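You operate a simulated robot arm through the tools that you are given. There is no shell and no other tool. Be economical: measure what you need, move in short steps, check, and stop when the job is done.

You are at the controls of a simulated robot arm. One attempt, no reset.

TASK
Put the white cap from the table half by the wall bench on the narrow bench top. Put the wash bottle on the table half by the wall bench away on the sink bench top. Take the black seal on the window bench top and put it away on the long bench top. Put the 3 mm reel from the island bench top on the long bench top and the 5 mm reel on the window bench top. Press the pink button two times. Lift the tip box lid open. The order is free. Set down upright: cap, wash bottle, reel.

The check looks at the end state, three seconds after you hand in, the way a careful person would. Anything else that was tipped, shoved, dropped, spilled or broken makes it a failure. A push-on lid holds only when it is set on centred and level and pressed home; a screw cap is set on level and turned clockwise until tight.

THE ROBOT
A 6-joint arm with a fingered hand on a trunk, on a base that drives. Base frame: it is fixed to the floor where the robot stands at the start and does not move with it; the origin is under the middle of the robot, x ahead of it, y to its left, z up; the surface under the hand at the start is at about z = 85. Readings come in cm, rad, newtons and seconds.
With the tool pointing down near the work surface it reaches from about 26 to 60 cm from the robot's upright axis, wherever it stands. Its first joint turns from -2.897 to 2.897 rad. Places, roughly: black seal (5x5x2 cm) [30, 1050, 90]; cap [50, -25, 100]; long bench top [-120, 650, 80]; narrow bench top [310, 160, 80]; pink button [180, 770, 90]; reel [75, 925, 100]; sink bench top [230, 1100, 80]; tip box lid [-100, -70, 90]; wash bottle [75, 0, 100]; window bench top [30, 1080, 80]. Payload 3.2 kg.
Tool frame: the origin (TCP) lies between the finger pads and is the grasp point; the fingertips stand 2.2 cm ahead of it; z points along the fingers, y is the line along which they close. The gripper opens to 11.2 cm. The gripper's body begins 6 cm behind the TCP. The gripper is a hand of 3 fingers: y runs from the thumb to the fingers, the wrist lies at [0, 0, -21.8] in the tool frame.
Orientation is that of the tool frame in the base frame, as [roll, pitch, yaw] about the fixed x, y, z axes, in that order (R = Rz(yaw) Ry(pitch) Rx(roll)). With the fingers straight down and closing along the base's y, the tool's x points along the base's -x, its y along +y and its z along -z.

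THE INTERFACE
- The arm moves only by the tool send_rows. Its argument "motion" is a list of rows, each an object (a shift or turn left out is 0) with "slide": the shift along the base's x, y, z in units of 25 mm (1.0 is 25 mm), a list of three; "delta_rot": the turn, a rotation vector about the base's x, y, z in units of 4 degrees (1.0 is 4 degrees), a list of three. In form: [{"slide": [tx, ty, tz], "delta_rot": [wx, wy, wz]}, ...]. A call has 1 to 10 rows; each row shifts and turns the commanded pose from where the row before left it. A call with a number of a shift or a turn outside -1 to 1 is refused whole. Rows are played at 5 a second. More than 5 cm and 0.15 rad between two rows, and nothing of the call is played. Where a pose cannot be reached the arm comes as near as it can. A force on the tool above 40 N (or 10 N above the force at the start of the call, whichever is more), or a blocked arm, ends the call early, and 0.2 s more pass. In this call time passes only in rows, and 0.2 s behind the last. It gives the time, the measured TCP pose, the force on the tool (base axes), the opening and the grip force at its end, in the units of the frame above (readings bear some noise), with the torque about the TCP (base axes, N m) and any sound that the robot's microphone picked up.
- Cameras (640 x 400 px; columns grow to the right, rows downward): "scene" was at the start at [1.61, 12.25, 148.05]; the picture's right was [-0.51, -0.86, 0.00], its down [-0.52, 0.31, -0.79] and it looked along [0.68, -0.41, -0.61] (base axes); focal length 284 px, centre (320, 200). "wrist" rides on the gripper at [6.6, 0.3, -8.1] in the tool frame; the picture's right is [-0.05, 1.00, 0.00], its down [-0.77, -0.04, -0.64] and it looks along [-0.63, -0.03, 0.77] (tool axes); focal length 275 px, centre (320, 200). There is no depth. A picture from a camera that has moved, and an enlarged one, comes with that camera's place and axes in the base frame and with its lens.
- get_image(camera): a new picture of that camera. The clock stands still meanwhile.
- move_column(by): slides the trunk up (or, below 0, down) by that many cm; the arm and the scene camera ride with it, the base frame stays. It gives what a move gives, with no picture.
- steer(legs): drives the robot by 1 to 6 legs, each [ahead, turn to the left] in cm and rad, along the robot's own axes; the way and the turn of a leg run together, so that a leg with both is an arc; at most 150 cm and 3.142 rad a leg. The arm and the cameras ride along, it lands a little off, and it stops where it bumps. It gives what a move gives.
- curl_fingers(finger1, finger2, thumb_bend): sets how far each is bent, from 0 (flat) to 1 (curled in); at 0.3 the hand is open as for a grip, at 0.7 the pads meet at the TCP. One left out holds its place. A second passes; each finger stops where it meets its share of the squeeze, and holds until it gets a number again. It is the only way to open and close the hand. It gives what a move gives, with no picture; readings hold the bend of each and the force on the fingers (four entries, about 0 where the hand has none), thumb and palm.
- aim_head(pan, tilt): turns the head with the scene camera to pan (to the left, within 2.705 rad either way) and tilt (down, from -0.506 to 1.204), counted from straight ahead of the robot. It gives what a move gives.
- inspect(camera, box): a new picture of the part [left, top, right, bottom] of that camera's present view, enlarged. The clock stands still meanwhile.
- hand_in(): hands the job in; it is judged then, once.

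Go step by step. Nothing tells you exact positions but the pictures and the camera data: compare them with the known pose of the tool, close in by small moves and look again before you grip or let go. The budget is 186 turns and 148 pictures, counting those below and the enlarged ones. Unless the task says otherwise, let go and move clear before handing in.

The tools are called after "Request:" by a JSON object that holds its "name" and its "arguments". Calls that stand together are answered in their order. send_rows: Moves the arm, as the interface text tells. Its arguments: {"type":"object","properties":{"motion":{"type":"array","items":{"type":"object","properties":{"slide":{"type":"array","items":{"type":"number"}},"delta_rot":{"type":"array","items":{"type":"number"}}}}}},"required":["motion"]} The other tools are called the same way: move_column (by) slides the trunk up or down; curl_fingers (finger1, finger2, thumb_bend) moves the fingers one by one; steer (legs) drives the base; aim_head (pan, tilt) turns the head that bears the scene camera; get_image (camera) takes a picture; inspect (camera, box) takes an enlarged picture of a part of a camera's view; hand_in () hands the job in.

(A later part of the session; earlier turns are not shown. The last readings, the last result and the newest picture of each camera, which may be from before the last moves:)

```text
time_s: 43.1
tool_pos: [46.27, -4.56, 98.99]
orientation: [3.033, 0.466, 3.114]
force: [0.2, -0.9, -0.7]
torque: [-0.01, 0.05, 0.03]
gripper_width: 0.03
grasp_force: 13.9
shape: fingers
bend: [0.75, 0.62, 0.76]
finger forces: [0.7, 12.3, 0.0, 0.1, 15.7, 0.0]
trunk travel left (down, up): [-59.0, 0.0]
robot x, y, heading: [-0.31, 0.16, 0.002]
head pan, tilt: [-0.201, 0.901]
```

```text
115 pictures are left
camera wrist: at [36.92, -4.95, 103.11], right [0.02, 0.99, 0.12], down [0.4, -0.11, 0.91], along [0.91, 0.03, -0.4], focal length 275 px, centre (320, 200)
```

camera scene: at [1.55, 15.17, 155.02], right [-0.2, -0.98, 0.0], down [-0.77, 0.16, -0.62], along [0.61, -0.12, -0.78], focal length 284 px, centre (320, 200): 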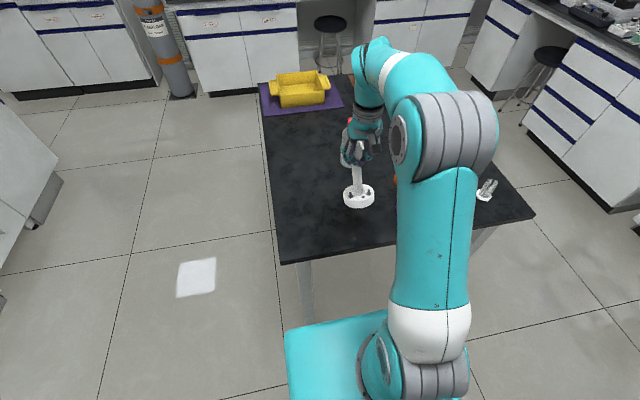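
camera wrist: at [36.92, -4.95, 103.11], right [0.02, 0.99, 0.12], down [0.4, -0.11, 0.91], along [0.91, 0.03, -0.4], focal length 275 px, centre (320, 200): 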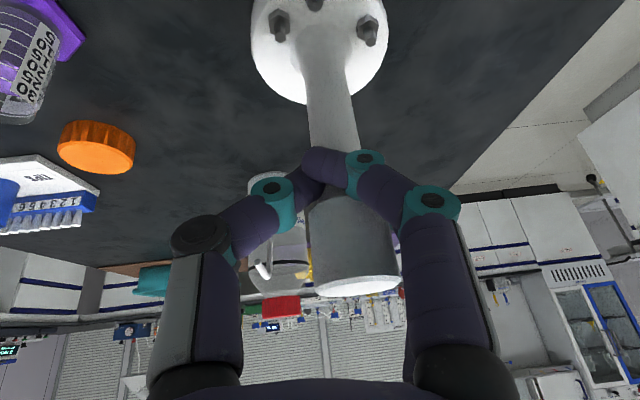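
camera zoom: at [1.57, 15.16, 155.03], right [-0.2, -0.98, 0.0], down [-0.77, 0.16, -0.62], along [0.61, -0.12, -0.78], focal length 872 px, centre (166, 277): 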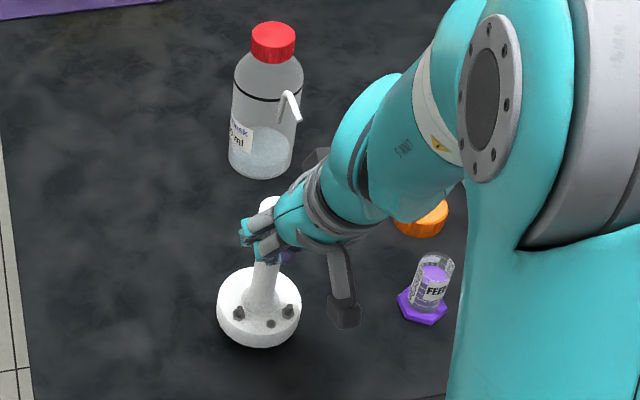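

Still a bit above the table, judging from the shadow. I lower in small steps watching the force.

Request:
{"name": "send_rows", "arguments": {"motion": [{"slide": [0, 0, -0.12]}, {"slide": [0, 0, -0.12]}, {"slide": [0, 0, -0.12]}, {"slide": [0, 0, -0.12]}]}}

Request:
{"name": "send_rows", "arguments": {"motion": [{"slide": [0, 0, -0.1]}, {"slide": [0, 0, -0.1]}]}}

Request:
{"name": "inspect", "arguments": {"camera": "scene", "box": [310, 110, 430, 240]}}

```text
time_s: 44.1
tool_pos: [46.35, -4.77, 97.75]
orientation: [3.035, 0.466, 3.117]
force: [0.6, -0.1, -0.7]
torque: [-0.01, -0.03, 0.02]
gripper_width: 0.0
grasp_force: 14.1
shape: fingers
bend: [0.75, 0.62, 0.76]
finger forces: [0.7, 12.5, 0.0, 0.1, 15.8, 0.0]
trunk travel left (down, up): [-59.0, 0.0]
robot x, y, heading: [0.02, 0.06, 0.003]
head pan, tilt: [-0.201, 0.901]
```

```text
time_s: 44.7
tool_pos: [46.29, -4.68, 97.38]
orientation: [3.036, 0.468, 3.114]
force: [3.0, -0.1, 8.0]
torque: [0.08, -0.1, -0.04]
gripper_width: 0.02
grasp_force: 14.8
shape: fingers
bend: [0.75, 0.62, 0.78]
finger forces: [0.0, 12.9, 0.0, 0.0, 17.1, 0.0]
trunk travel left (down, up): [-59.0, 0.0]
robot x, y, heading: [0.15, -0.12, 0.001]
head pan, tilt: [-0.201, 0.901]
```

```text
3.08 times, centred on (370, 175) of scene
camera zoom: at [1.52, 15.15, 155.04], right [-0.2, -0.98, 0.0], down [-0.77, 0.16, -0.62], along [0.61, -0.12, -0.78], focal length 872 px, centre (166, 277)
```

zoom: 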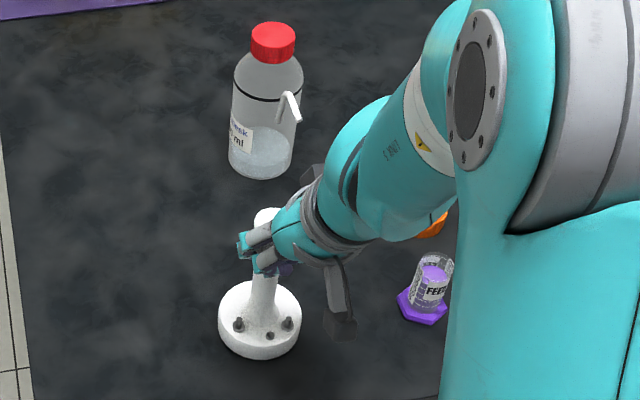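

It touches the table (8 N). I open the hand and check that it stands.

Request:
{"name": "curl_fingers", "arguments": {"finger1": 0.45, "finger2": 0.45, "thumb_bend": 0.45}}

Request:
{"name": "curl_fingers", "arguments": {"finger1": 0.3, "finger2": 0.3, "thumb_bend": 0.3}}

Request:
{"name": "inspect", "arguments": {"camera": "scene", "box": [310, 110, 430, 240]}}

Request:
{"name": "get_image", "arguments": {"camera": "wrist"}}

```text
time_s: 45.7
tool_pos: [46.36, -4.58, 97.43]
orientation: [3.036, 0.465, 3.115]
force: [-0.3, -0.1, 0.1]
torque: [-0.01, 0.02, 0.0]
gripper_width: 6.89
grasp_force: 0.0
shape: fingers
bend: [0.45, 0.45, 0.45]
finger forces: [0.0, 0.0, 0.0, 0.1, 0.0, 0.1]
trunk travel left (down, up): [-59.0, 0.0]
robot x, y, heading: [-0.04, 0.04, -0.003]
head pan, tilt: [-0.201, 0.901]
```

```text
time_s: 46.7
tool_pos: [46.33, -4.51, 97.34]
orientation: [3.035, 0.467, 3.115]
force: [0.3, 0.7, -0.3]
torque: [-0.01, -0.01, -0.01]
gripper_width: 11.12
grasp_force: 0.1
shape: fingers
bend: [0.3, 0.3, 0.3]
finger forces: [0.0, 0.1, 0.1, 0.1, 0.0, 0.1]
trunk travel left (down, up): [-59.0, 0.0]
robot x, y, heading: [-0.03, -0.12, -0.002]
head pan, tilt: [-0.201, 0.901]
```

```text
3.08 times, centred on (370, 175) of scene
camera zoom: at [1.55, 15.16, 155.03], right [-0.2, -0.98, 0.0], down [-0.77, 0.16, -0.62], along [0.61, -0.12, -0.78], focal length 872 px, centre (166, 277)
```

zoom: 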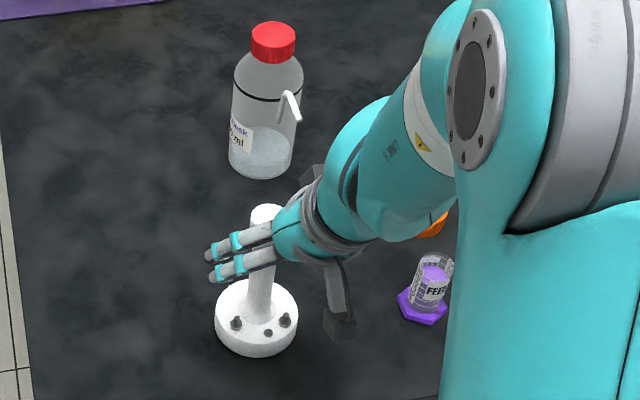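

```text
112 pictures are left
camera wrist: at [36.85, -4.91, 101.47], right [0.02, 0.99, 0.12], down [0.4, -0.11, 0.91], along [0.91, 0.03, -0.4], focal length 275 px, centre (320, 200)
```

wrist: 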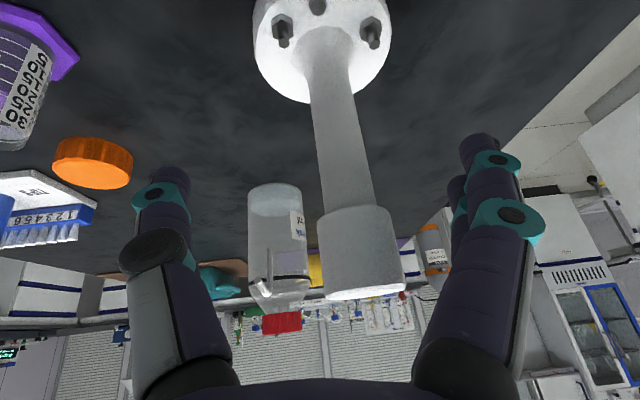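

The post stands safely again. Now the wash bottle at about (68.5,-9), cap top z≈103.7; I rise clear, straighten the hand, and drive 14 cm ahead for reach.

Request:
{"name": "send_rows", "arguments": {"motion": [{"slide": [0, 0, 0.8]}, {"slide": [0, 0, 0.8]}, {"slide": [0, 0, 0.8]}, {"slide": [0, 0, 0.8], "delta_rot": [-0.25, 0.8, 0]}, {"slide": [0, 0, 0.8], "delta_rot": [-0.25, 1, 0]}, {"slide": [0, 0, 0.8], "delta_rot": [-0.25, 1, 0]}, {"slide": [0, 0, 0.8], "delta_rot": [-0.25, 1, 0]}, {"slide": [0, 0, 0.8], "delta_rot": [-0.25, 1, 0]}, {"delta_rot": [-0.25, 1, 0]}, {"delta_rot": [0, 0.9, 0]}]}}

Request:
{"name": "steer", "arguments": {"legs": [[14, 0]]}}

Request:
{"name": "get_image", "arguments": {"camera": "wrist"}}

```text
time_s: 48.9
tool_pos: [46.41, -4.72, 113.43]
orientation: [-3.134, -0.001, -3.139]
force: [0.0, -0.6, -0.2]
torque: [0.02, 0.02, 0.03]
gripper_width: 11.08
grasp_force: 0.0
shape: fingers
bend: [0.3, 0.3, 0.3]
finger forces: [0.0, 0.0, 0.0, 0.0, 0.0, 0.1]
trunk travel left (down, up): [-59.0, 0.0]
robot x, y, heading: [0.21, 0.28, 0.0]
head pan, tilt: [-0.201, 0.901]
```

```text
time_s: 50.2
tool_pos: [60.91, -4.7, 113.33]
orientation: [-3.137, -0.001, -3.137]
force: [0.1, -0.6, -0.1]
torque: [-0.01, 0.02, 0.01]
gripper_width: 11.12
grasp_force: 0.1
shape: fingers
bend: [0.3, 0.3, 0.3]
finger forces: [0.0, 0.0, 0.1, 0.0, 0.1, 0.0]
trunk travel left (down, up): [-59.0, 0.0]
robot x, y, heading: [14.53, -0.5, -0.002]
head pan, tilt: [-0.201, 0.901]
```

```text
111 pictures are left
camera wrist: at [54.4, -4.33, 121.32], right [0.04, 1.0, -0.01], down [0.77, -0.03, 0.63], along [0.63, -0.03, -0.77], focal length 275 px, centre (320, 200)
```

wrist: 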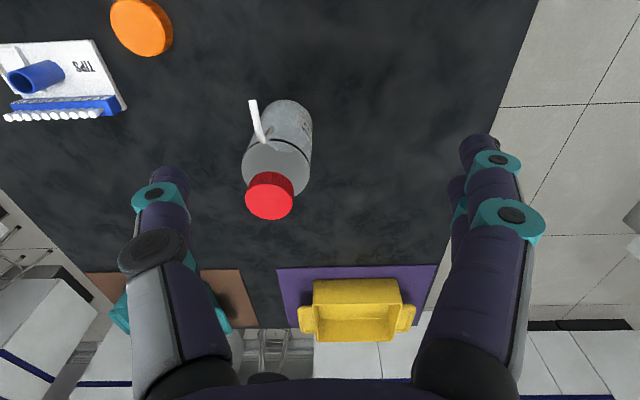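

The red cap is at (68.4,-9.1). I move over it and descend to grip it at z≈101.7.

Request:
{"name": "send_rows", "arguments": {"motion": [{"slide": [1, -0.58, 0]}, {"slide": [1, -0.58, 0]}, {"slide": [1, -0.58, 0]}, {"slide": [0, 0, -1]}, {"slide": [0, 0, -1]}, {"slide": [0, 0, -0.5]}, {"slide": [0, 0, 0]}]}}

Request:
{"name": "get_image", "arguments": {"camera": "wrist"}}

```text
time_s: 51.9
tool_pos: [68.46, -8.88, 106.97]
orientation: [-3.137, -0.003, -3.138]
force: [-0.8, 0.0, 0.3]
torque: [0.0, 0.02, 0.0]
gripper_width: 11.13
grasp_force: 0.0
shape: fingers
bend: [0.3, 0.3, 0.3]
finger forces: [0.1, 0.0, 0.0, 0.0, 0.0, 0.0]
trunk travel left (down, up): [-59.0, 0.0]
robot x, y, heading: [14.38, -0.02, 0.001]
head pan, tilt: [-0.201, 0.901]
```

```text
110 pictures are left
camera wrist: at [61.94, -8.71, 115.02], right [0.04, 1.0, -0.01], down [0.77, -0.03, 0.64], along [0.63, -0.03, -0.77], focal length 275 px, centre (320, 200)
```

wrist: 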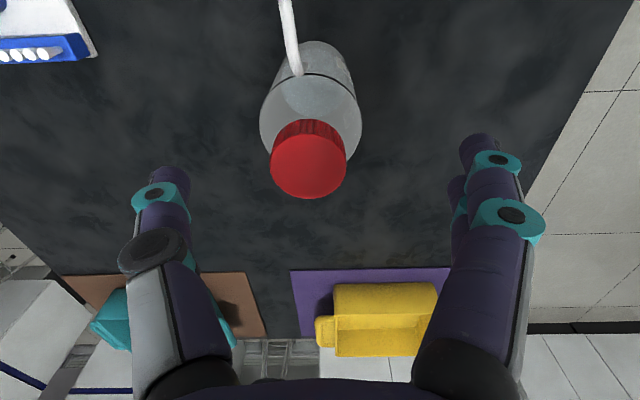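

Centred within a few mm. I shift slightly, descend and grip the cap.

Request:
{"name": "send_rows", "arguments": {"motion": [{"slide": [0.1, -0.25, -0.7]}, {"slide": [0, 0, -0.7]}, {"slide": [0, 0, -0.65]}, {"slide": [0, 0, 0]}]}}

Request:
{"name": "curl_fingers", "arguments": {"finger1": 0.62, "finger2": 0.62, "thumb_bend": 0.62}}

Request:
{"name": "get_image", "arguments": {"camera": "wrist"}}

```text
time_s: 52.9
tool_pos: [68.65, -9.63, 102.09]
orientation: [-3.138, -0.001, -3.139]
force: [-0.1, -0.5, -0.3]
torque: [-0.03, -0.01, 0.0]
gripper_width: 11.13
grasp_force: 0.1
shape: fingers
bend: [0.3, 0.3, 0.3]
finger forces: [0.0, 0.0, 0.1, 0.1, 0.0, 0.0]
trunk travel left (down, up): [-59.0, 0.0]
robot x, y, heading: [14.46, -0.06, 0.003]
head pan, tilt: [-0.201, 0.901]
```

```text
time_s: 53.9
tool_pos: [68.57, -9.75, 102.05]
orientation: [-3.136, -0.002, -3.136]
force: [0.6, -0.5, -0.5]
torque: [0.02, 0.0, 0.0]
gripper_width: 2.51
grasp_force: 2.2
shape: fingers
bend: [0.62, 0.59, 0.61]
finger forces: [0.0, 1.8, 0.1, 0.0, 1.5, 0.0]
trunk travel left (down, up): [-59.0, 0.0]
robot x, y, heading: [14.03, 0.56, -0.004]
head pan, tilt: [-0.201, 0.901]
```

```text
109 pictures are left
camera wrist: at [62.04, -9.33, 110.01], right [0.04, 1.0, -0.01], down [0.77, -0.03, 0.64], along [0.63, -0.03, -0.77], focal length 275 px, centre (320, 200)
```

wrist: 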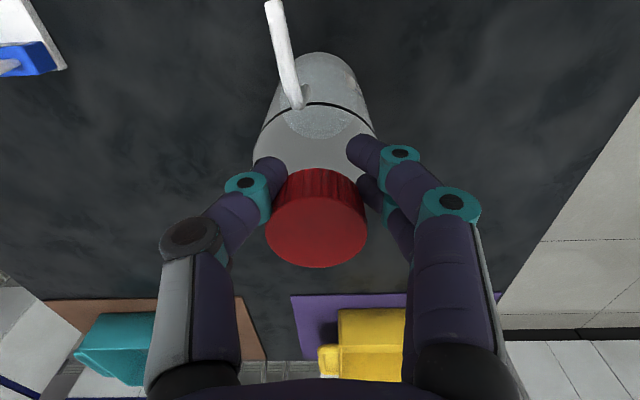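

The cap sits slightly ahead of the finger pair (finger2 touches first). I reopen a little, shift 6 mm ahead, and close again.

Request:
{"name": "curl_fingers", "arguments": {"finger1": 0.5, "finger2": 0.5, "thumb_bend": 0.5}}

Request:
{"name": "send_rows", "arguments": {"motion": [{"slide": [0.25, 0, -0.1]}, {"slide": [0, 0, 0]}]}}

Request:
{"name": "curl_fingers", "arguments": {"finger1": 0.64, "finger2": 0.64, "thumb_bend": 0.64}}

Request:
{"name": "curl_fingers", "arguments": {"finger1": 0.8, "finger2": 0.8, "thumb_bend": 0.8}}

Request:
{"name": "get_image", "arguments": {"camera": "wrist"}}

```text
time_s: 54.9
tool_pos: [68.58, -9.62, 102.04]
orientation: [-3.135, -0.001, -3.138]
force: [0.4, -0.9, -0.9]
torque: [0.0, 0.0, -0.01]
gripper_width: 5.45
grasp_force: 0.1
shape: fingers
bend: [0.5, 0.5, 0.5]
finger forces: [0.0, 0.1, 0.0, 0.0, 0.1, 0.0]
trunk travel left (down, up): [-59.0, 0.0]
robot x, y, heading: [14.43, 0.16, 0.002]
head pan, tilt: [-0.201, 0.901]
```

```text
time_s: 55.5
tool_pos: [69.31, -9.73, 101.81]
orientation: [-3.137, -0.002, -3.138]
force: [-0.2, 0.2, 0.7]
torque: [0.01, -0.05, 0.02]
gripper_width: 5.47
grasp_force: 0.0
shape: fingers
bend: [0.5, 0.5, 0.5]
finger forces: [0.0, 0.1, 0.0, 0.1, 0.1, 0.0]
trunk travel left (down, up): [-59.0, 0.0]
robot x, y, heading: [14.6, -0.16, -0.002]
head pan, tilt: [-0.201, 0.901]
```

```text
time_s: 56.5
tool_pos: [69.27, -9.69, 101.76]
orientation: [-3.136, -0.002, -3.138]
force: [-0.7, -0.4, 1.6]
torque: [0.03, 0.0, 0.01]
gripper_width: 2.52
grasp_force: 4.4
shape: fingers
bend: [0.63, 0.57, 0.61]
finger forces: [0.5, 4.3, 0.0, 0.0, 4.6, 0.0]
trunk travel left (down, up): [-59.0, 0.0]
robot x, y, heading: [14.5, 0.05, -0.001]
head pan, tilt: [-0.201, 0.901]
```

```text
time_s: 57.5
tool_pos: [69.18, -9.71, 101.87]
orientation: [-3.137, -0.001, -3.138]
force: [0.4, -2.7, 6.9]
torque: [-0.02, -0.08, -0.02]
gripper_width: 0.0
grasp_force: 12.7
shape: fingers
bend: [0.79, 0.56, 0.71]
finger forces: [0.5, 9.5, 0.0, 0.1, 15.0, 0.0]
trunk travel left (down, up): [-59.0, 0.0]
robot x, y, heading: [14.62, 0.09, -0.003]
head pan, tilt: [-0.201, 0.901]
```

```text
108 pictures are left
camera wrist: at [62.63, -9.33, 109.8], right [0.04, 1.0, -0.01], down [0.77, -0.03, 0.64], along [0.64, -0.03, -0.77], focal length 275 px, centre (320, 200)
```

wrist: 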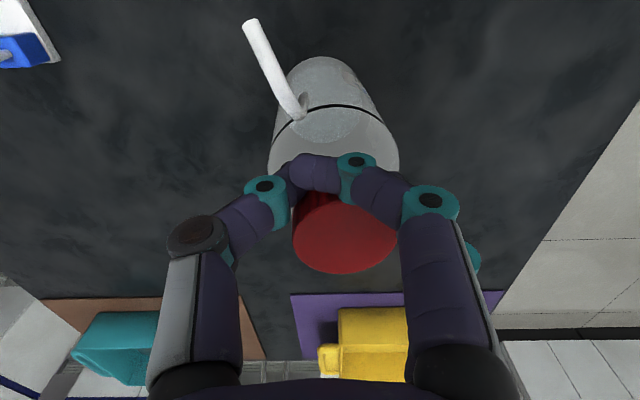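

The fingertips closed below the cap at the neck and finger1 slipped past. I open, rise 2 cm so the tips meet the cap's wall, and look again.

Request:
{"name": "curl_fingers", "arguments": {"finger1": 0.3, "finger2": 0.3, "thumb_bend": 0.3}}

Request:
{"name": "send_rows", "arguments": {"motion": [{"slide": [0, 0, 0.8]}, {"slide": [0, 0, 0]}]}}

Request:
{"name": "get_image", "arguments": {"camera": "wrist"}}

Request:
{"name": "aim_head", "arguments": {"pan": 0.3, "tilt": 0.8}}

Request:
{"name": "get_image", "arguments": {"camera": "scene"}}

```text
time_s: 58.5
tool_pos: [69.23, -9.62, 101.75]
orientation: [-3.136, -0.002, -3.137]
force: [0.9, -0.4, 0.4]
torque: [0.02, -0.03, 0.02]
gripper_width: 11.12
grasp_force: 0.1
shape: fingers
bend: [0.3, 0.3, 0.3]
finger forces: [0.1, 0.1, 0.1, 0.1, 0.0, 0.0]
trunk travel left (down, up): [-59.0, 0.0]
robot x, y, heading: [14.42, 0.05, -0.003]
head pan, tilt: [-0.201, 0.901]
```

```text
time_s: 59.0
tool_pos: [69.24, -9.62, 103.84]
orientation: [-3.137, -0.002, -3.139]
force: [-0.1, 0.3, 0.5]
torque: [0.0, -0.01, 0.01]
gripper_width: 11.14
grasp_force: 0.1
shape: fingers
bend: [0.3, 0.3, 0.3]
finger forces: [0.1, 0.0, 0.0, 0.1, 0.0, 0.0]
trunk travel left (down, up): [-59.0, 0.0]
robot x, y, heading: [14.38, -0.17, 0.003]
head pan, tilt: [-0.201, 0.901]
```

```text
107 pictures are left
camera wrist: at [62.7, -9.28, 111.79], right [0.04, 1.0, -0.01], down [0.77, -0.03, 0.64], along [0.63, -0.03, -0.77], focal length 275 px, centre (320, 200)
```

wrist: 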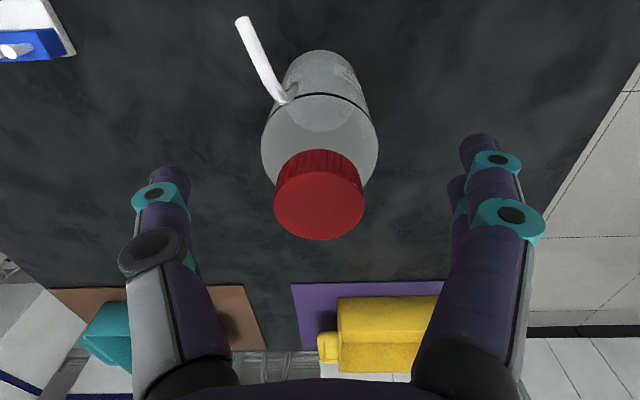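

```text
time_s: 60.0
tool_pos: [69.22, -9.53, 103.78]
orientation: [-3.136, -0.002, -3.138]
force: [-0.4, 0.6, 0.5]
torque: [0.03, 0.03, -0.01]
gripper_width: 11.13
grasp_force: 0.1
shape: fingers
bend: [0.3, 0.3, 0.3]
finger forces: [0.1, 0.1, 0.0, 0.1, 0.0, 0.1]
trunk travel left (down, up): [-59.0, 0.0]
robot x, y, heading: [14.84, 0.33, 0.0]
head pan, tilt: [0.3, 0.799]
```

```text
106 pictures are left
camera scene: at [16.32, 19.04, 155.82], right [0.3, -0.96, 0.0], down [-0.69, -0.21, -0.7], along [0.67, 0.21, -0.72], focal length 284 px, centre (320, 200)
```

scene: 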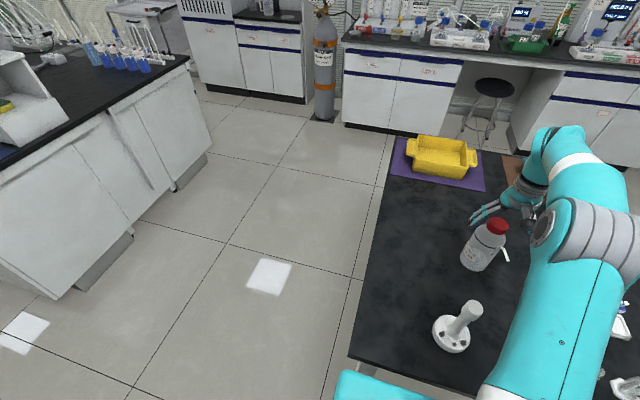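

The cap top is at (69.5,-9.7), bottle upright. I nudge 3 mm ahead and close in stages at this height.

Request:
{"name": "send_rows", "arguments": {"motion": [{"slide": [0.12, 0, -0.1]}, {"slide": [0, 0, 0]}]}}

Request:
{"name": "curl_fingers", "arguments": {"finger1": 0.57, "finger2": 0.57, "thumb_bend": 0.57}}

Request:
{"name": "get_image", "arguments": {"camera": "wrist"}}

```text
time_s: 60.6
tool_pos: [69.64, -9.64, 103.53]
orientation: [-3.137, -0.001, -3.139]
force: [-0.3, 0.1, 0.0]
torque: [0.02, 0.02, -0.01]
gripper_width: 11.11
grasp_force: 0.0
shape: fingers
bend: [0.3, 0.3, 0.3]
finger forces: [0.0, 0.0, 0.0, 0.0, 0.0, 0.0]
trunk travel left (down, up): [-59.0, 0.0]
robot x, y, heading: [14.69, 0.18, -0.0]
head pan, tilt: [0.3, 0.799]
```

```text
time_s: 61.6
tool_pos: [69.51, -9.55, 103.48]
orientation: [-3.137, -0.003, -3.138]
force: [-0.5, -0.9, -0.4]
torque: [0.03, 0.03, -0.01]
gripper_width: 3.86
grasp_force: 0.0
shape: fingers
bend: [0.56, 0.56, 0.56]
finger forces: [0.0, 0.0, 0.0, 0.1, 0.0, 0.0]
trunk travel left (down, up): [-59.0, 0.0]
robot x, y, heading: [14.48, -0.28, 0.001]
head pan, tilt: [0.3, 0.799]
```

```text
105 pictures are left
camera wrist: at [62.96, -9.26, 111.51], right [0.04, 1.0, -0.01], down [0.77, -0.03, 0.64], along [0.63, -0.03, -0.77], focal length 275 px, centre (320, 200)
```

wrist: 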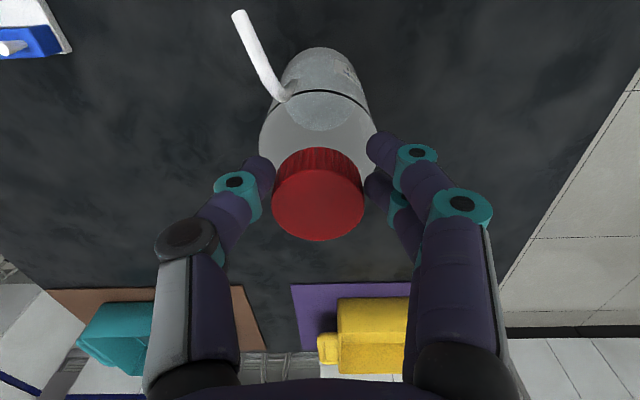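

The pads straddle the cap properly. I close and tighten.

Request:
{"name": "curl_fingers", "arguments": {"finger1": 0.66, "finger2": 0.66, "thumb_bend": 0.66}}

Request:
{"name": "get_image", "arguments": {"camera": "wrist"}}

```text
time_s: 62.6
tool_pos: [69.46, -9.62, 103.51]
orientation: [-3.135, -0.003, -3.138]
force: [-0.3, -0.4, -0.9]
torque: [0.0, -0.01, 0.01]
gripper_width: 1.88
grasp_force: 4.6
shape: fingers
bend: [0.66, 0.59, 0.63]
finger forces: [0.1, 3.9, 0.1, 0.0, 4.2, 0.0]
trunk travel left (down, up): [-59.0, 0.0]
robot x, y, heading: [14.41, -0.45, -0.001]
head pan, tilt: [0.3, 0.799]
```

```text
104 pictures are left
camera wrist: at [62.97, -9.26, 111.5], right [0.04, 1.0, -0.01], down [0.77, -0.03, 0.64], along [0.63, -0.03, -0.77], focal length 275 px, centre (320, 200)
```

wrist: 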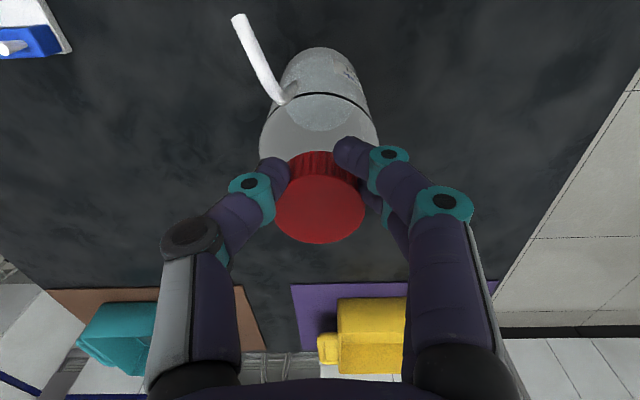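

Finger1 still passes on the near side of the cap, so the hand must go about 1 cm further ahead. I reopen, shift, and close again.

Request:
{"name": "curl_fingers", "arguments": {"finger1": 0.45, "finger2": 0.45, "thumb_bend": 0.45}}

Request:
{"name": "send_rows", "arguments": {"motion": [{"slide": [0.4, 0, 0]}, {"slide": [0, 0, 0]}]}}

Request:
{"name": "curl_fingers", "arguments": {"finger1": 0.64, "finger2": 0.64, "thumb_bend": 0.64}}

Request:
{"name": "get_image", "arguments": {"camera": "wrist"}}

```text
time_s: 63.6
tool_pos: [69.53, -9.61, 103.6]
orientation: [-3.136, -0.002, -3.138]
force: [-1.1, -0.4, 0.7]
torque: [0.03, 0.04, 0.03]
gripper_width: 6.86
grasp_force: 0.0
shape: fingers
bend: [0.45, 0.45, 0.45]
finger forces: [0.0, 0.1, 0.0, 0.1, 0.0, 0.0]
trunk travel left (down, up): [-59.0, 0.0]
robot x, y, heading: [14.61, 0.23, -0.002]
head pan, tilt: [0.3, 0.799]
```

```text
time_s: 64.2
tool_pos: [70.55, -9.56, 103.61]
orientation: [-3.136, -0.001, -3.137]
force: [-0.2, -1.0, -0.9]
torque: [0.01, -0.01, -0.01]
gripper_width: 6.9
grasp_force: 0.1
shape: fingers
bend: [0.45, 0.45, 0.45]
finger forces: [0.0, 0.0, 0.0, 0.0, 0.0, 0.0]
trunk travel left (down, up): [-59.0, 0.0]
robot x, y, heading: [14.44, 0.03, -0.004]
head pan, tilt: [0.3, 0.799]
```

```text
time_s: 65.2
tool_pos: [70.48, -9.53, 103.51]
orientation: [-3.137, -0.001, -3.139]
force: [0.1, 1.2, -0.4]
torque: [0.02, -0.03, 0.01]
gripper_width: 3.21
grasp_force: 6.6
shape: fingers
bend: [0.6, 0.56, 0.59]
finger forces: [1.9, 5.3, 0.0, 0.0, 6.3, 0.1]
trunk travel left (down, up): [-59.0, 0.0]
robot x, y, heading: [14.44, -0.19, -0.003]
head pan, tilt: [0.3, 0.799]
```

```text
103 pictures are left
camera wrist: at [63.96, -9.27, 111.52], right [0.04, 1.0, -0.01], down [0.77, -0.03, 0.64], along [0.63, -0.03, -0.77], focal length 275 px, centre (320, 200)
```

wrist: 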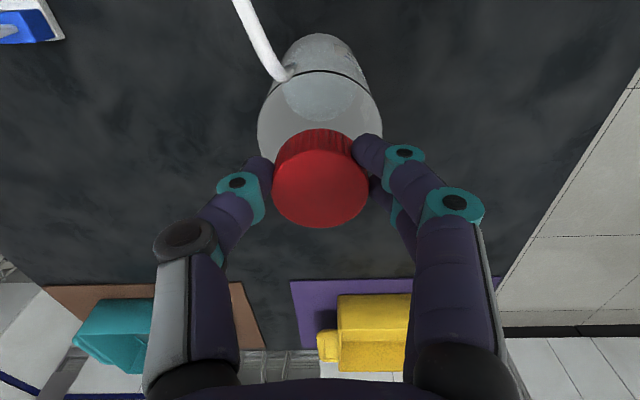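

Much better; another 6 mm ahead balances the two fingers, then I tighten.

Request:
{"name": "curl_fingers", "arguments": {"finger1": 0.48, "finger2": 0.48, "thumb_bend": 0.48}}

Request:
{"name": "send_rows", "arguments": {"motion": [{"slide": [0.24, 0, 0]}, {"slide": [0, 0, 0]}]}}

Request:
{"name": "curl_fingers", "arguments": {"finger1": 0.64, "finger2": 0.64, "thumb_bend": 0.64}}

Request:
{"name": "curl_fingers", "arguments": {"finger1": 0.8, "finger2": 0.8, "thumb_bend": 0.8}}

Request:
{"name": "send_rows", "arguments": {"motion": [{"slide": [0, 0, 0.4]}, {"slide": [0, 0, 0.4]}, {"slide": [0, 0, 0]}]}}

Request:
{"name": "get_image", "arguments": {"camera": "wrist"}}

```text
time_s: 66.2
tool_pos: [70.59, -9.45, 103.65]
orientation: [-3.138, 0.0, -3.138]
force: [-0.4, -0.2, 0.2]
torque: [0.0, -0.05, 0.0]
gripper_width: 6.03
grasp_force: 0.0
shape: fingers
bend: [0.48, 0.48, 0.48]
finger forces: [0.0, 0.1, 0.1, 0.1, 0.1, 0.0]
trunk travel left (down, up): [-59.0, 0.0]
robot x, y, heading: [14.22, -0.1, 0.002]
head pan, tilt: [0.3, 0.799]
```

```text
time_s: 66.8
tool_pos: [70.98, -9.61, 103.56]
orientation: [-3.136, -0.002, -3.138]
force: [0.0, -0.3, 0.6]
torque: [-0.03, 0.01, 0.0]
gripper_width: 6.0
grasp_force: 0.2
shape: fingers
bend: [0.48, 0.48, 0.48]
finger forces: [0.0, 0.0, 0.0, 0.1, 0.0, 0.0]
trunk travel left (down, up): [-59.0, 0.0]
robot x, y, heading: [14.46, 0.13, 0.002]
head pan, tilt: [0.3, 0.799]
```

```text
time_s: 67.8
tool_pos: [71.19, -9.57, 103.51]
orientation: [-3.136, -0.003, -3.139]
force: [-0.4, 0.3, -1.3]
torque: [-0.01, 0.0, 0.0]
gripper_width: 3.67
grasp_force: 7.5
shape: fingers
bend: [0.58, 0.57, 0.59]
finger forces: [4.0, 4.0, 0.1, 0.1, 7.2, 0.0]
trunk travel left (down, up): [-59.0, 0.0]
robot x, y, heading: [14.83, -0.21, -0.002]
head pan, tilt: [0.3, 0.799]
```

```text
time_s: 68.8
tool_pos: [71.01, -9.62, 103.44]
orientation: [-3.136, -0.004, -3.137]
force: [-0.3, 0.7, -1.1]
torque: [0.0, 0.01, -0.01]
gripper_width: 3.5
grasp_force: 18.4
shape: fingers
bend: [0.57, 0.57, 0.64]
finger forces: [10.2, 9.3, 0.0, 0.1, 17.5, 0.0]
trunk travel left (down, up): [-59.0, 0.0]
robot x, y, heading: [14.87, -0.07, -0.001]
head pan, tilt: [0.3, 0.799]
```

```text
time_s: 69.6
tool_pos: [71.12, -9.64, 105.45]
orientation: [-3.136, -0.002, -3.137]
force: [-0.6, -0.9, -1.4]
torque: [0.04, -0.01, -0.01]
gripper_width: 3.5
grasp_force: 18.6
shape: fingers
bend: [0.57, 0.57, 0.65]
finger forces: [10.3, 9.3, 0.1, 0.1, 17.4, 0.0]
trunk travel left (down, up): [-59.0, 0.0]
robot x, y, heading: [14.69, 0.08, -0.001]
head pan, tilt: [0.3, 0.799]
```

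```text
102 pictures are left
camera wrist: at [64.6, -9.26, 113.46], right [0.04, 1.0, -0.01], down [0.77, -0.03, 0.63], along [0.63, -0.03, -0.77], focal length 275 px, centre (320, 200)
```

wrist: 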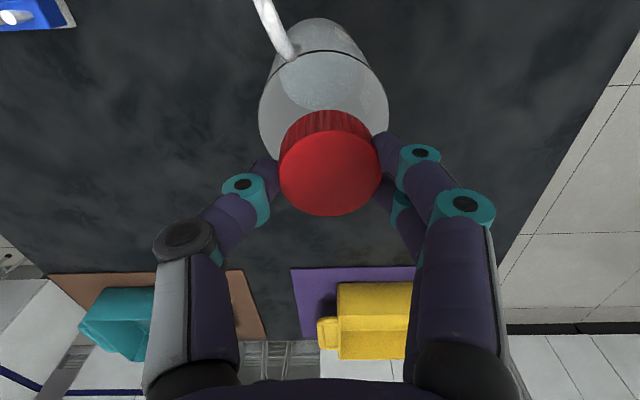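

Balanced grip (10/9/17 N), bottle lifted. I retract and raise it well above the post before backing away.

Request:
{"name": "send_rows", "arguments": {"motion": [{"slide": [-0.5, 0, 0.5]}, {"slide": [-0.5, 0, 0.5]}, {"slide": [-0.5, 0, 0.7]}, {"slide": [-0.5, 0, 0.7]}, {"slide": [-0.5, 0, 0.7]}, {"slide": [-0.5, 0, 0.7]}, {"slide": [0, 0, 0.8]}, {"slide": [0, 0, 0.8]}, {"slide": [0, 0, 0.8]}, {"slide": [0, 0, 0.8]}]}}

Request:
{"name": "get_image", "arguments": {"camera": "scene"}}

Request:
{"name": "aim_head", "arguments": {"pan": 1.2, "tilt": 0.55}}

Request:
{"name": "get_image", "arguments": {"camera": "scene"}}

```text
time_s: 71.8
tool_pos: [63.52, -9.67, 123.04]
orientation: [-3.136, 0.0, -3.139]
force: [-0.2, 0.8, -1.4]
torque: [-0.03, -0.05, 0.02]
gripper_width: 3.47
grasp_force: 18.7
shape: fingers
bend: [0.57, 0.57, 0.65]
finger forces: [10.5, 9.1, 0.0, 0.0, 17.0, 0.0]
trunk travel left (down, up): [-59.0, 0.0]
robot x, y, heading: [14.63, 0.07, -0.002]
head pan, tilt: [0.3, 0.799]
```

```text
101 pictures are left
camera scene: at [16.39, 19.04, 155.82], right [0.3, -0.96, 0.0], down [-0.69, -0.21, -0.7], along [0.67, 0.21, -0.72], focal length 284 px, centre (320, 200)
```

scene: 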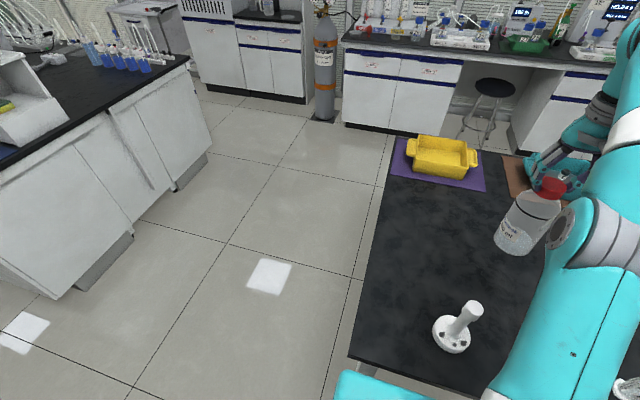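

```text
time_s: 73.0
tool_pos: [63.67, -9.61, 123.01]
orientation: [-3.137, 0.001, -3.138]
force: [-0.1, 0.0, -0.9]
torque: [0.01, 0.02, -0.01]
gripper_width: 3.47
grasp_force: 18.4
shape: fingers
bend: [0.57, 0.57, 0.65]
finger forces: [10.5, 9.1, 0.1, 0.1, 17.0, 0.1]
trunk travel left (down, up): [-59.0, 0.0]
robot x, y, heading: [14.5, -0.23, -0.003]
head pan, tilt: [1.201, 0.55]
```

```text
100 pictures are left
camera scene: at [11.88, 25.03, 157.95], right [0.93, -0.36, 0.0], down [-0.19, -0.49, -0.85], along [0.31, 0.79, -0.52], focal length 284 px, centre (320, 200)
```

scene: 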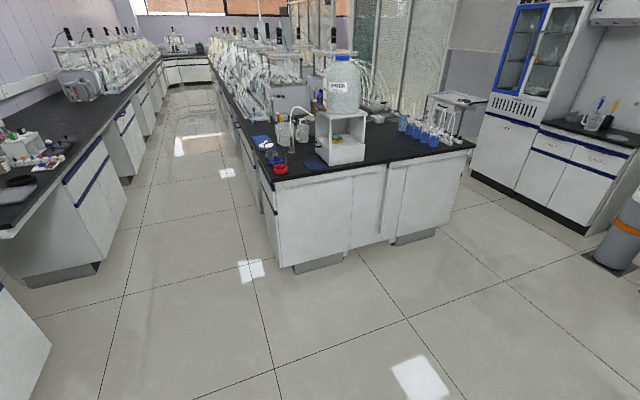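

The path is an aisle at x≈-24 between the long bench (x<-83) and the island (x>34). I back off, turn left and drive up the aisle with the bottle.

Request:
{"name": "steer", "arguments": {"legs": [[-38, 0], [0, 1.571], [150, 0], [150, 0]]}}

Request:
{"name": "aim_head", "arguments": {"pan": 0.0, "tilt": 0.3}}

Request:
{"name": "get_image", "arguments": {"camera": "scene"}}

```text
time_s: 93.5
tool_pos: [-12.61, 353.99, 122.94]
orientation: [-3.135, -0.001, -1.566]
force: [-0.3, -0.2, -1.9]
torque: [-0.01, 0.0, 0.02]
gripper_width: 3.44
grasp_force: 18.2
shape: fingers
bend: [0.57, 0.57, 0.65]
finger forces: [10.0, 9.4, 0.0, 0.0, 16.7, 0.0]
trunk travel left (down, up): [-59.0, 0.0]
robot x, y, heading: [-22.25, 304.3, 1.569]
head pan, tilt: [1.201, 0.55]
```

```text
time_s: 94.9
tool_pos: [-12.74, 353.97, 123.06]
orientation: [-3.137, 0.0, -1.566]
force: [0.8, 0.0, -1.4]
torque: [0.0, 0.0, -0.03]
gripper_width: 3.43
grasp_force: 18.0
shape: fingers
bend: [0.57, 0.57, 0.65]
finger forces: [10.0, 9.3, 0.1, 0.0, 16.8, 0.0]
trunk travel left (down, up): [-59.0, 0.0]
robot x, y, heading: [-22.43, 304.91, 1.571]
head pan, tilt: [0.0, 0.3]
```

```text
99 pictures are left
camera scene: at [-38.7, 308.23, 160.25], right [1.0, 0.0, 0.0], down [0.0, -0.3, -0.96], along [0.0, 0.96, -0.3], focal length 284 px, centre (320, 200)
```

scene: 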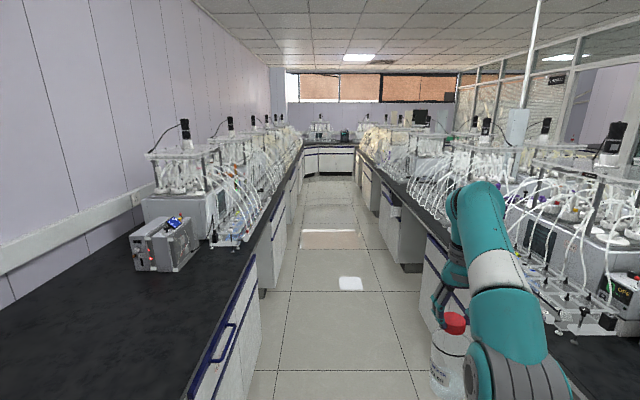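

The aisle is clear. I continue 450 cm and look at the far end.

Request:
{"name": "steer", "arguments": {"legs": [[150, 0], [150, 0], [150, 0]]}}

Request:
{"name": "get_image", "arguments": {"camera": "scene"}}

Request:
{"name": "aim_head", "arguments": {"pan": -0.8, "tilt": 0.35}}

Request:
{"name": "get_image", "arguments": {"camera": "scene"}}

```text
time_s: 116.7
tool_pos: [-21.86, 810.72, 123.04]
orientation: [-3.135, 0.0, -1.555]
force: [0.4, -1.0, -1.2]
torque: [0.0, -0.01, -0.02]
gripper_width: 3.44
grasp_force: 18.0
shape: fingers
bend: [0.57, 0.57, 0.65]
finger forces: [10.0, 9.2, 0.1, 0.0, 16.7, 0.0]
trunk travel left (down, up): [-59.0, 0.0]
robot x, y, heading: [-30.85, 761.27, 1.587]
head pan, tilt: [0.0, 0.3]
```

```text
98 pictures are left
camera scene: at [-47.47, 764.69, 160.25], right [1.0, 0.01, 0.0], down [0.0, -0.3, -0.96], along [-0.01, 0.96, -0.3], focal length 284 px, centre (320, 200)
```

scene: 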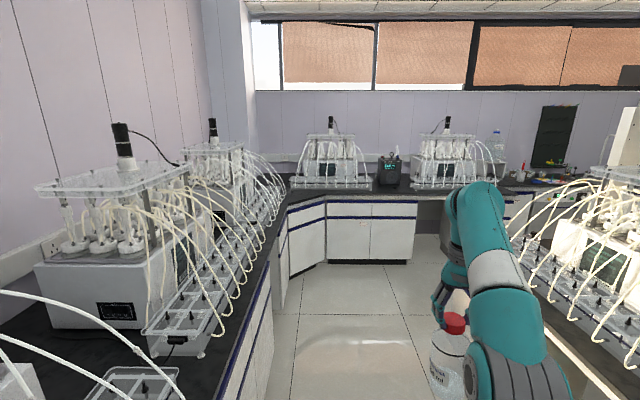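

```text
time_s: 117.8
tool_pos: [-21.95, 810.76, 123.03]
orientation: [-3.138, 0.0, -1.557]
force: [0.3, 1.5, -1.4]
torque: [-0.01, 0.02, 0.0]
gripper_width: 3.44
grasp_force: 17.6
shape: fingers
bend: [0.57, 0.57, 0.65]
finger forces: [10.0, 9.1, 0.1, 0.1, 16.8, 0.0]
trunk travel left (down, up): [-59.0, 0.0]
robot x, y, heading: [-30.98, 761.27, 1.583]
head pan, tilt: [-0.799, 0.351]
```

```text
97 pictures are left
camera scene: at [-40.76, 761.91, 159.78], right [0.71, -0.71, 0.0], down [-0.24, -0.24, -0.94], along [0.66, 0.66, -0.34], focal length 284 px, centre (320, 200)
```

scene: 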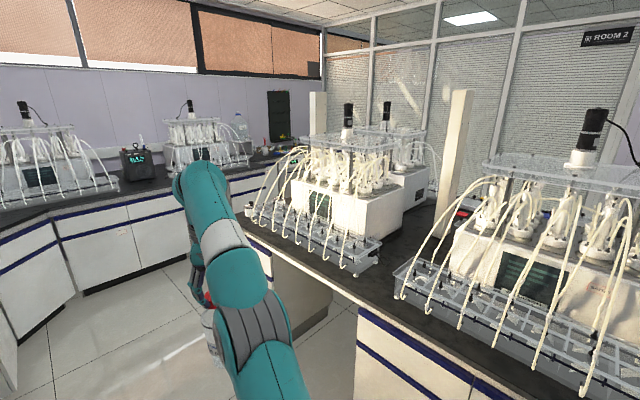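

The window bench front is near y≈1010 and the island ends near y≈945. I go 130 cm on and look right along the end aisle.

Request:
{"name": "steer", "arguments": {"legs": [[130, -0.02]]}}

Request:
{"name": "aim_head", "arguments": {"pan": -1.0, "tilt": 0.5}}

Request:
{"name": "get_image", "arguments": {"camera": "scene"}}

Request:
{"name": "aim_head", "arguments": {"pan": -0.2, "tilt": 0.6}}

Request:
{"name": "get_image", "arguments": {"camera": "scene"}}

```text
time_s: 124.2
tool_pos: [-19.58, 937.45, 123.02]
orientation: [-3.138, 0.0, -1.59]
force: [0.1, -1.0, -1.8]
torque: [0.03, 0.02, 0.04]
gripper_width: 3.44
grasp_force: 17.4
shape: fingers
bend: [0.57, 0.57, 0.65]
finger forces: [10.0, 9.2, 0.0, 0.0, 16.8, 0.0]
trunk travel left (down, up): [-59.0, 0.0]
robot x, y, heading: [-30.35, 888.56, 1.547]
head pan, tilt: [-0.799, 0.351]
```

```text
time_s: 124.9
tool_pos: [-19.56, 937.4, 123.08]
orientation: [-3.137, 0.0, -1.589]
force: [0.0, 0.1, -1.3]
torque: [-0.01, -0.02, 0.01]
gripper_width: 3.45
grasp_force: 17.9
shape: fingers
bend: [0.57, 0.57, 0.65]
finger forces: [10.0, 9.2, 0.0, 0.0, 16.7, 0.2]
trunk travel left (down, up): [-59.0, 0.0]
robot x, y, heading: [-30.2, 888.56, 1.548]
head pan, tilt: [-1.0, 0.499]
```

```text
96 pictures are left
camera scene: at [-39.14, 887.76, 158.42], right [0.52, -0.85, 0.0], down [-0.41, -0.25, -0.88], along [0.75, 0.46, -0.48], focal length 284 px, centre (320, 200)
```

scene: 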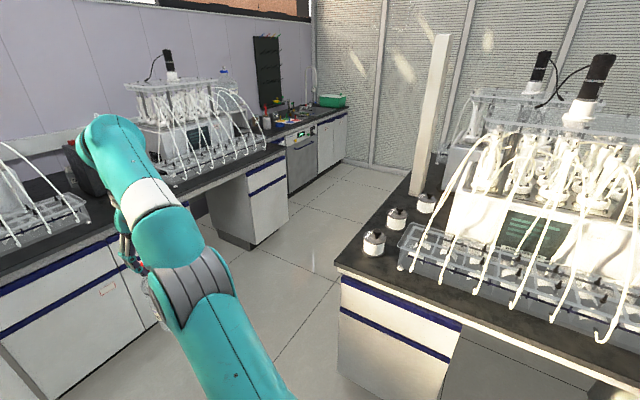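

```text
time_s: 126.0
tool_pos: [-19.54, 937.48, 123.05]
orientation: [-3.137, -0.001, -1.59]
force: [-0.4, -0.5, -1.7]
torque: [-0.02, 0.0, 0.03]
gripper_width: 3.44
grasp_force: 18.0
shape: fingers
bend: [0.57, 0.57, 0.65]
finger forces: [9.9, 9.2, 0.0, 0.0, 16.7, 0.1]
trunk travel left (down, up): [-59.0, 0.0]
robot x, y, heading: [-30.49, 888.6, 1.551]
head pan, tilt: [-0.201, 0.6]
```

```text
95 pictures are left
camera scene: at [-44.94, 891.63, 157.51], right [0.97, -0.22, 0.0], down [-0.13, -0.55, -0.83], along [0.18, 0.8, -0.56], focal length 284 px, centre (320, 200)
```

scene: 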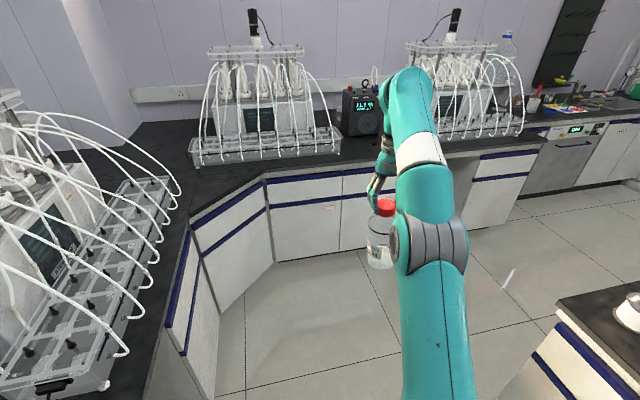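

The end aisle (y 926–1020) is clear; three white round items stand on the island end near the reel place. I arc right into the end aisle and proceed toward the sink bench.

Request:
{"name": "steer", "arguments": {"legs": [[133, -1.55], [80, 0]]}}

Request:
{"name": "aim_head", "arguments": {"pan": 0.6, "tilt": 0.5}}

Request:
{"name": "get_image", "arguments": {"camera": "scene"}}

Request:
{"name": "aim_head", "arguments": {"pan": -1.5, "tilt": 0.6}}

Request:
{"name": "get_image", "arguments": {"camera": "scene"}}

```text
time_s: 136.6
tool_pos: [184.75, 964.82, 123.07]
orientation: [-3.138, 0.001, -3.132]
force: [-0.5, 0.6, -1.1]
torque: [-0.01, 0.01, 0.02]
gripper_width: 3.46
grasp_force: 18.4
shape: fingers
bend: [0.57, 0.57, 0.65]
finger forces: [10.0, 9.3, 0.0, 0.0, 16.6, 0.0]
trunk travel left (down, up): [-59.0, 0.0]
robot x, y, heading: [135.92, 974.18, 0.011]
head pan, tilt: [-0.201, 0.6]
cut short: leg 1
```

```text
time_s: 137.8
tool_pos: [184.69, 964.87, 122.97]
orientation: [-3.137, -0.001, -3.132]
force: [0.8, -0.9, -1.3]
torque: [0.01, -0.02, -0.01]
gripper_width: 3.43
grasp_force: 17.8
shape: fingers
bend: [0.57, 0.57, 0.65]
finger forces: [9.9, 9.3, 0.0, 0.0, 16.6, 0.0]
trunk travel left (down, up): [-59.0, 0.0]
robot x, y, heading: [135.21, 973.69, 0.003]
head pan, tilt: [0.6, 0.499]
```

```text
94 pictures are left
camera scene: at [136.98, 995.95, 158.41], right [0.57, -0.82, 0.0], down [-0.39, -0.27, -0.88], along [0.72, 0.5, -0.48], focal length 284 px, centre (320, 200)
```

scene: 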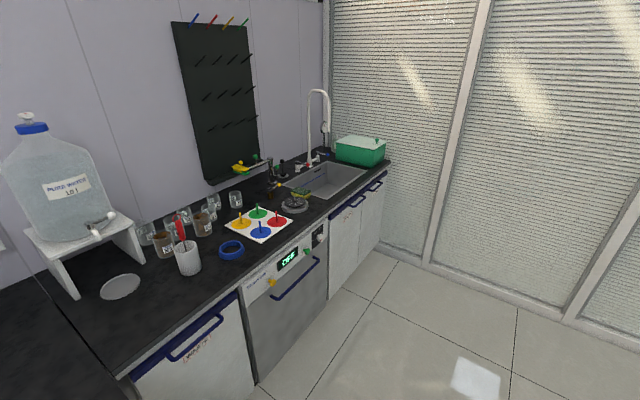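

```text
time_s: 139.8
tool_pos: [184.53, 964.83, 123.11]
orientation: [-3.137, 0.0, -3.131]
force: [-0.5, -0.2, -0.7]
torque: [-0.05, -0.01, 0.0]
gripper_width: 3.44
grasp_force: 17.8
shape: fingers
bend: [0.57, 0.57, 0.65]
finger forces: [9.8, 9.4, 0.1, 0.1, 16.5, 0.0]
trunk travel left (down, up): [-59.0, 0.0]
robot x, y, heading: [135.0, 973.81, 0.007]
head pan, tilt: [-1.499, 0.6]
```

```text
93 pictures are left
camera scene: at [130.19, 981.95, 157.51], right [-1.0, -0.08, 0.0], down [-0.04, 0.56, -0.83], along [0.07, -0.82, -0.56], focal length 284 px, centre (320, 200)
```

scene: 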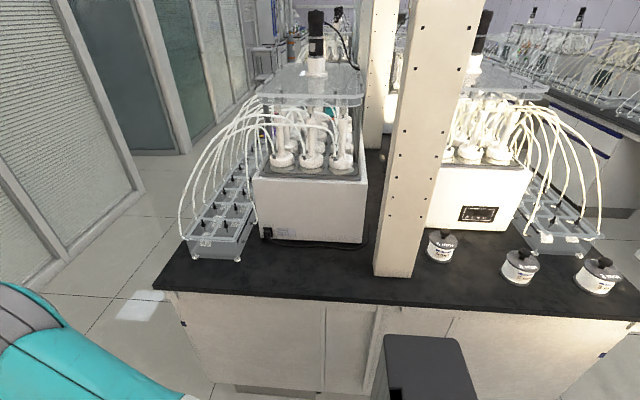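

The sink bench front is at y≈1058, with a free area around (168,1071). I position facing it: ahead 25, turn left, ahead 40.

Request:
{"name": "steer", "arguments": {"legs": [[25, 0], [0, 1.565], [40, 0]]}}

Request:
{"name": "aim_head", "arguments": {"pan": 0.0, "tilt": 0.8}}

Request:
{"name": "get_image", "arguments": {"camera": "scene"}}

Request:
{"name": "get_image", "arguments": {"camera": "wrist"}}

```text
time_s: 147.4
tool_pos: [172.02, 1063.55, 123.08]
orientation: [-3.136, 0.0, -1.592]
force: [0.8, 0.0, -2.4]
torque: [-0.01, -0.01, 0.0]
gripper_width: 3.44
grasp_force: 18.1
shape: fingers
bend: [0.57, 0.56, 0.65]
finger forces: [9.5, 9.5, 0.0, 0.0, 16.4, 0.0]
trunk travel left (down, up): [-59.0, 0.0]
robot x, y, heading: [161.29, 1014.88, 1.54]
head pan, tilt: [-1.499, 0.6]
```

```text
time_s: 149.0
tool_pos: [172.03, 1063.48, 122.97]
orientation: [-3.136, -0.002, -1.593]
force: [-0.5, -0.5, -1.1]
torque: [-0.01, 0.01, 0.0]
gripper_width: 3.41
grasp_force: 18.0
shape: fingers
bend: [0.57, 0.56, 0.65]
finger forces: [9.5, 9.5, 0.0, 0.0, 16.3, 0.1]
trunk travel left (down, up): [-59.0, 0.0]
robot x, y, heading: [161.1, 1014.73, 1.546]
head pan, tilt: [0.0, 0.799]
```

```text
92 pictures are left
camera scene: at [144.69, 1017.27, 155.82], right [1.0, -0.03, 0.0], down [-0.02, -0.72, -0.7], along [0.02, 0.7, -0.72], focal length 284 px, centre (320, 200)
```

scene: 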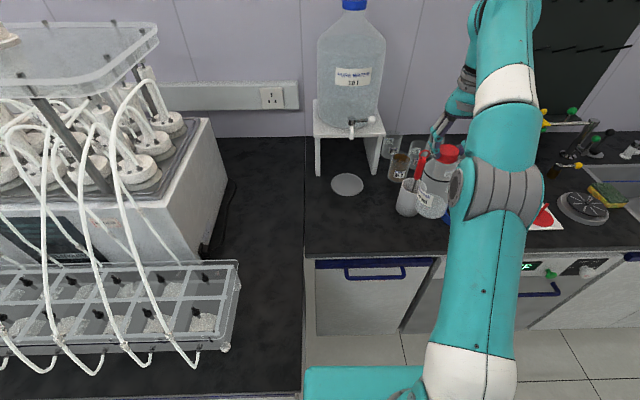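

```text
91 pictures are left
camera wrist: at [171.6, 1056.93, 131.01], right [-1.0, 0.07, 0.0], down [0.05, 0.77, 0.64], along [0.05, 0.63, -0.77], focal length 275 px, centre (320, 200)
```

wrist: 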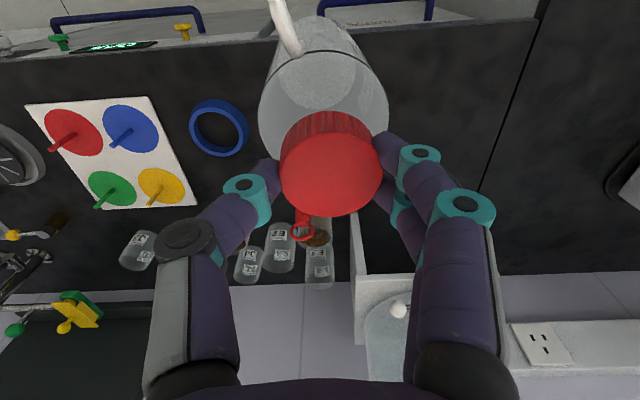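

The bottle hangs at (172,1062); free spot around (162,1073) clear of plate, cup and edge. I move there and lower to just above the bench.

Request:
{"name": "send_rows", "arguments": {"motion": [{"slide": [-0.8, 0.88, 0]}, {"slide": [-0.8, 0.88, 0]}, {"slide": [-0.8, 0.88, 0]}, {"slide": [-0.8, 0.88, 0]}, {"slide": [-0.8, 0.88, -0.4]}, {"slide": [0, 0, -0.8]}, {"slide": [0, 0, -1]}, {"slide": [0, 0, -1]}, {"slide": [0, 0, -1]}, {"slide": [0, 0, -1]}]}}

Request:
{"name": "get_image", "arguments": {"camera": "wrist"}}

Request:
{"name": "get_image", "arguments": {"camera": "scene"}}

```text
time_s: 151.2
tool_pos: [160.62, 1069.44, 115.66]
orientation: [-3.139, -0.005, -1.594]
force: [-0.1, -0.6, -0.6]
torque: [0.02, 0.02, 0.01]
gripper_width: 3.39
grasp_force: 18.2
shape: fingers
bend: [0.57, 0.56, 0.65]
finger forces: [9.9, 9.3, 0.0, 0.1, 16.7, 0.1]
out of reach, approached as far as the arm can: row 1, 2, 3, 4, 5, 6, 7, 8, 9, 10
trunk travel left (down, up): [-59.0, 0.0]
robot x, y, heading: [160.77, 1014.61, 1.548]
head pan, tilt: [0.0, 0.799]
```

```text
90 pictures are left
camera wrist: at [160.18, 1062.85, 123.88], right [-1.0, 0.07, -0.01], down [0.05, 0.77, 0.63], along [0.05, 0.63, -0.78], focal length 275 px, centre (320, 200)
```

wrist: 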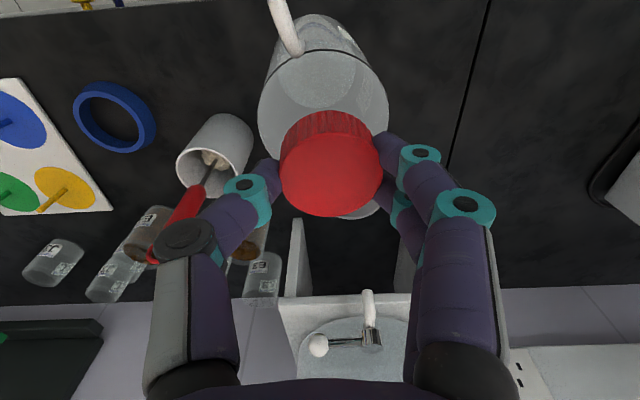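

```text
89 pictures are left
camera scene: at [144.69, 1017.27, 155.82], right [1.0, -0.03, 0.0], down [-0.02, -0.72, -0.7], along [0.02, 0.7, -0.72], focal length 284 px, centre (320, 200)
```

scene: 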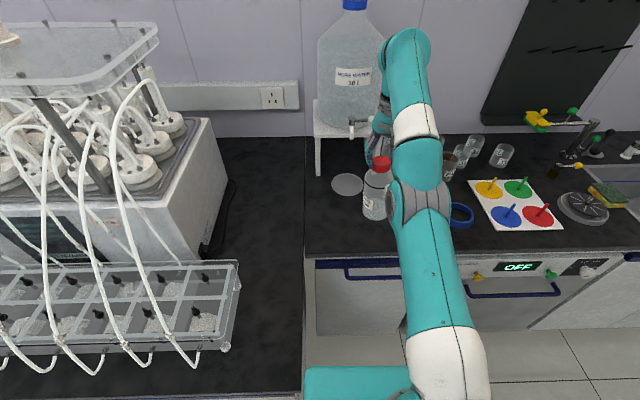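

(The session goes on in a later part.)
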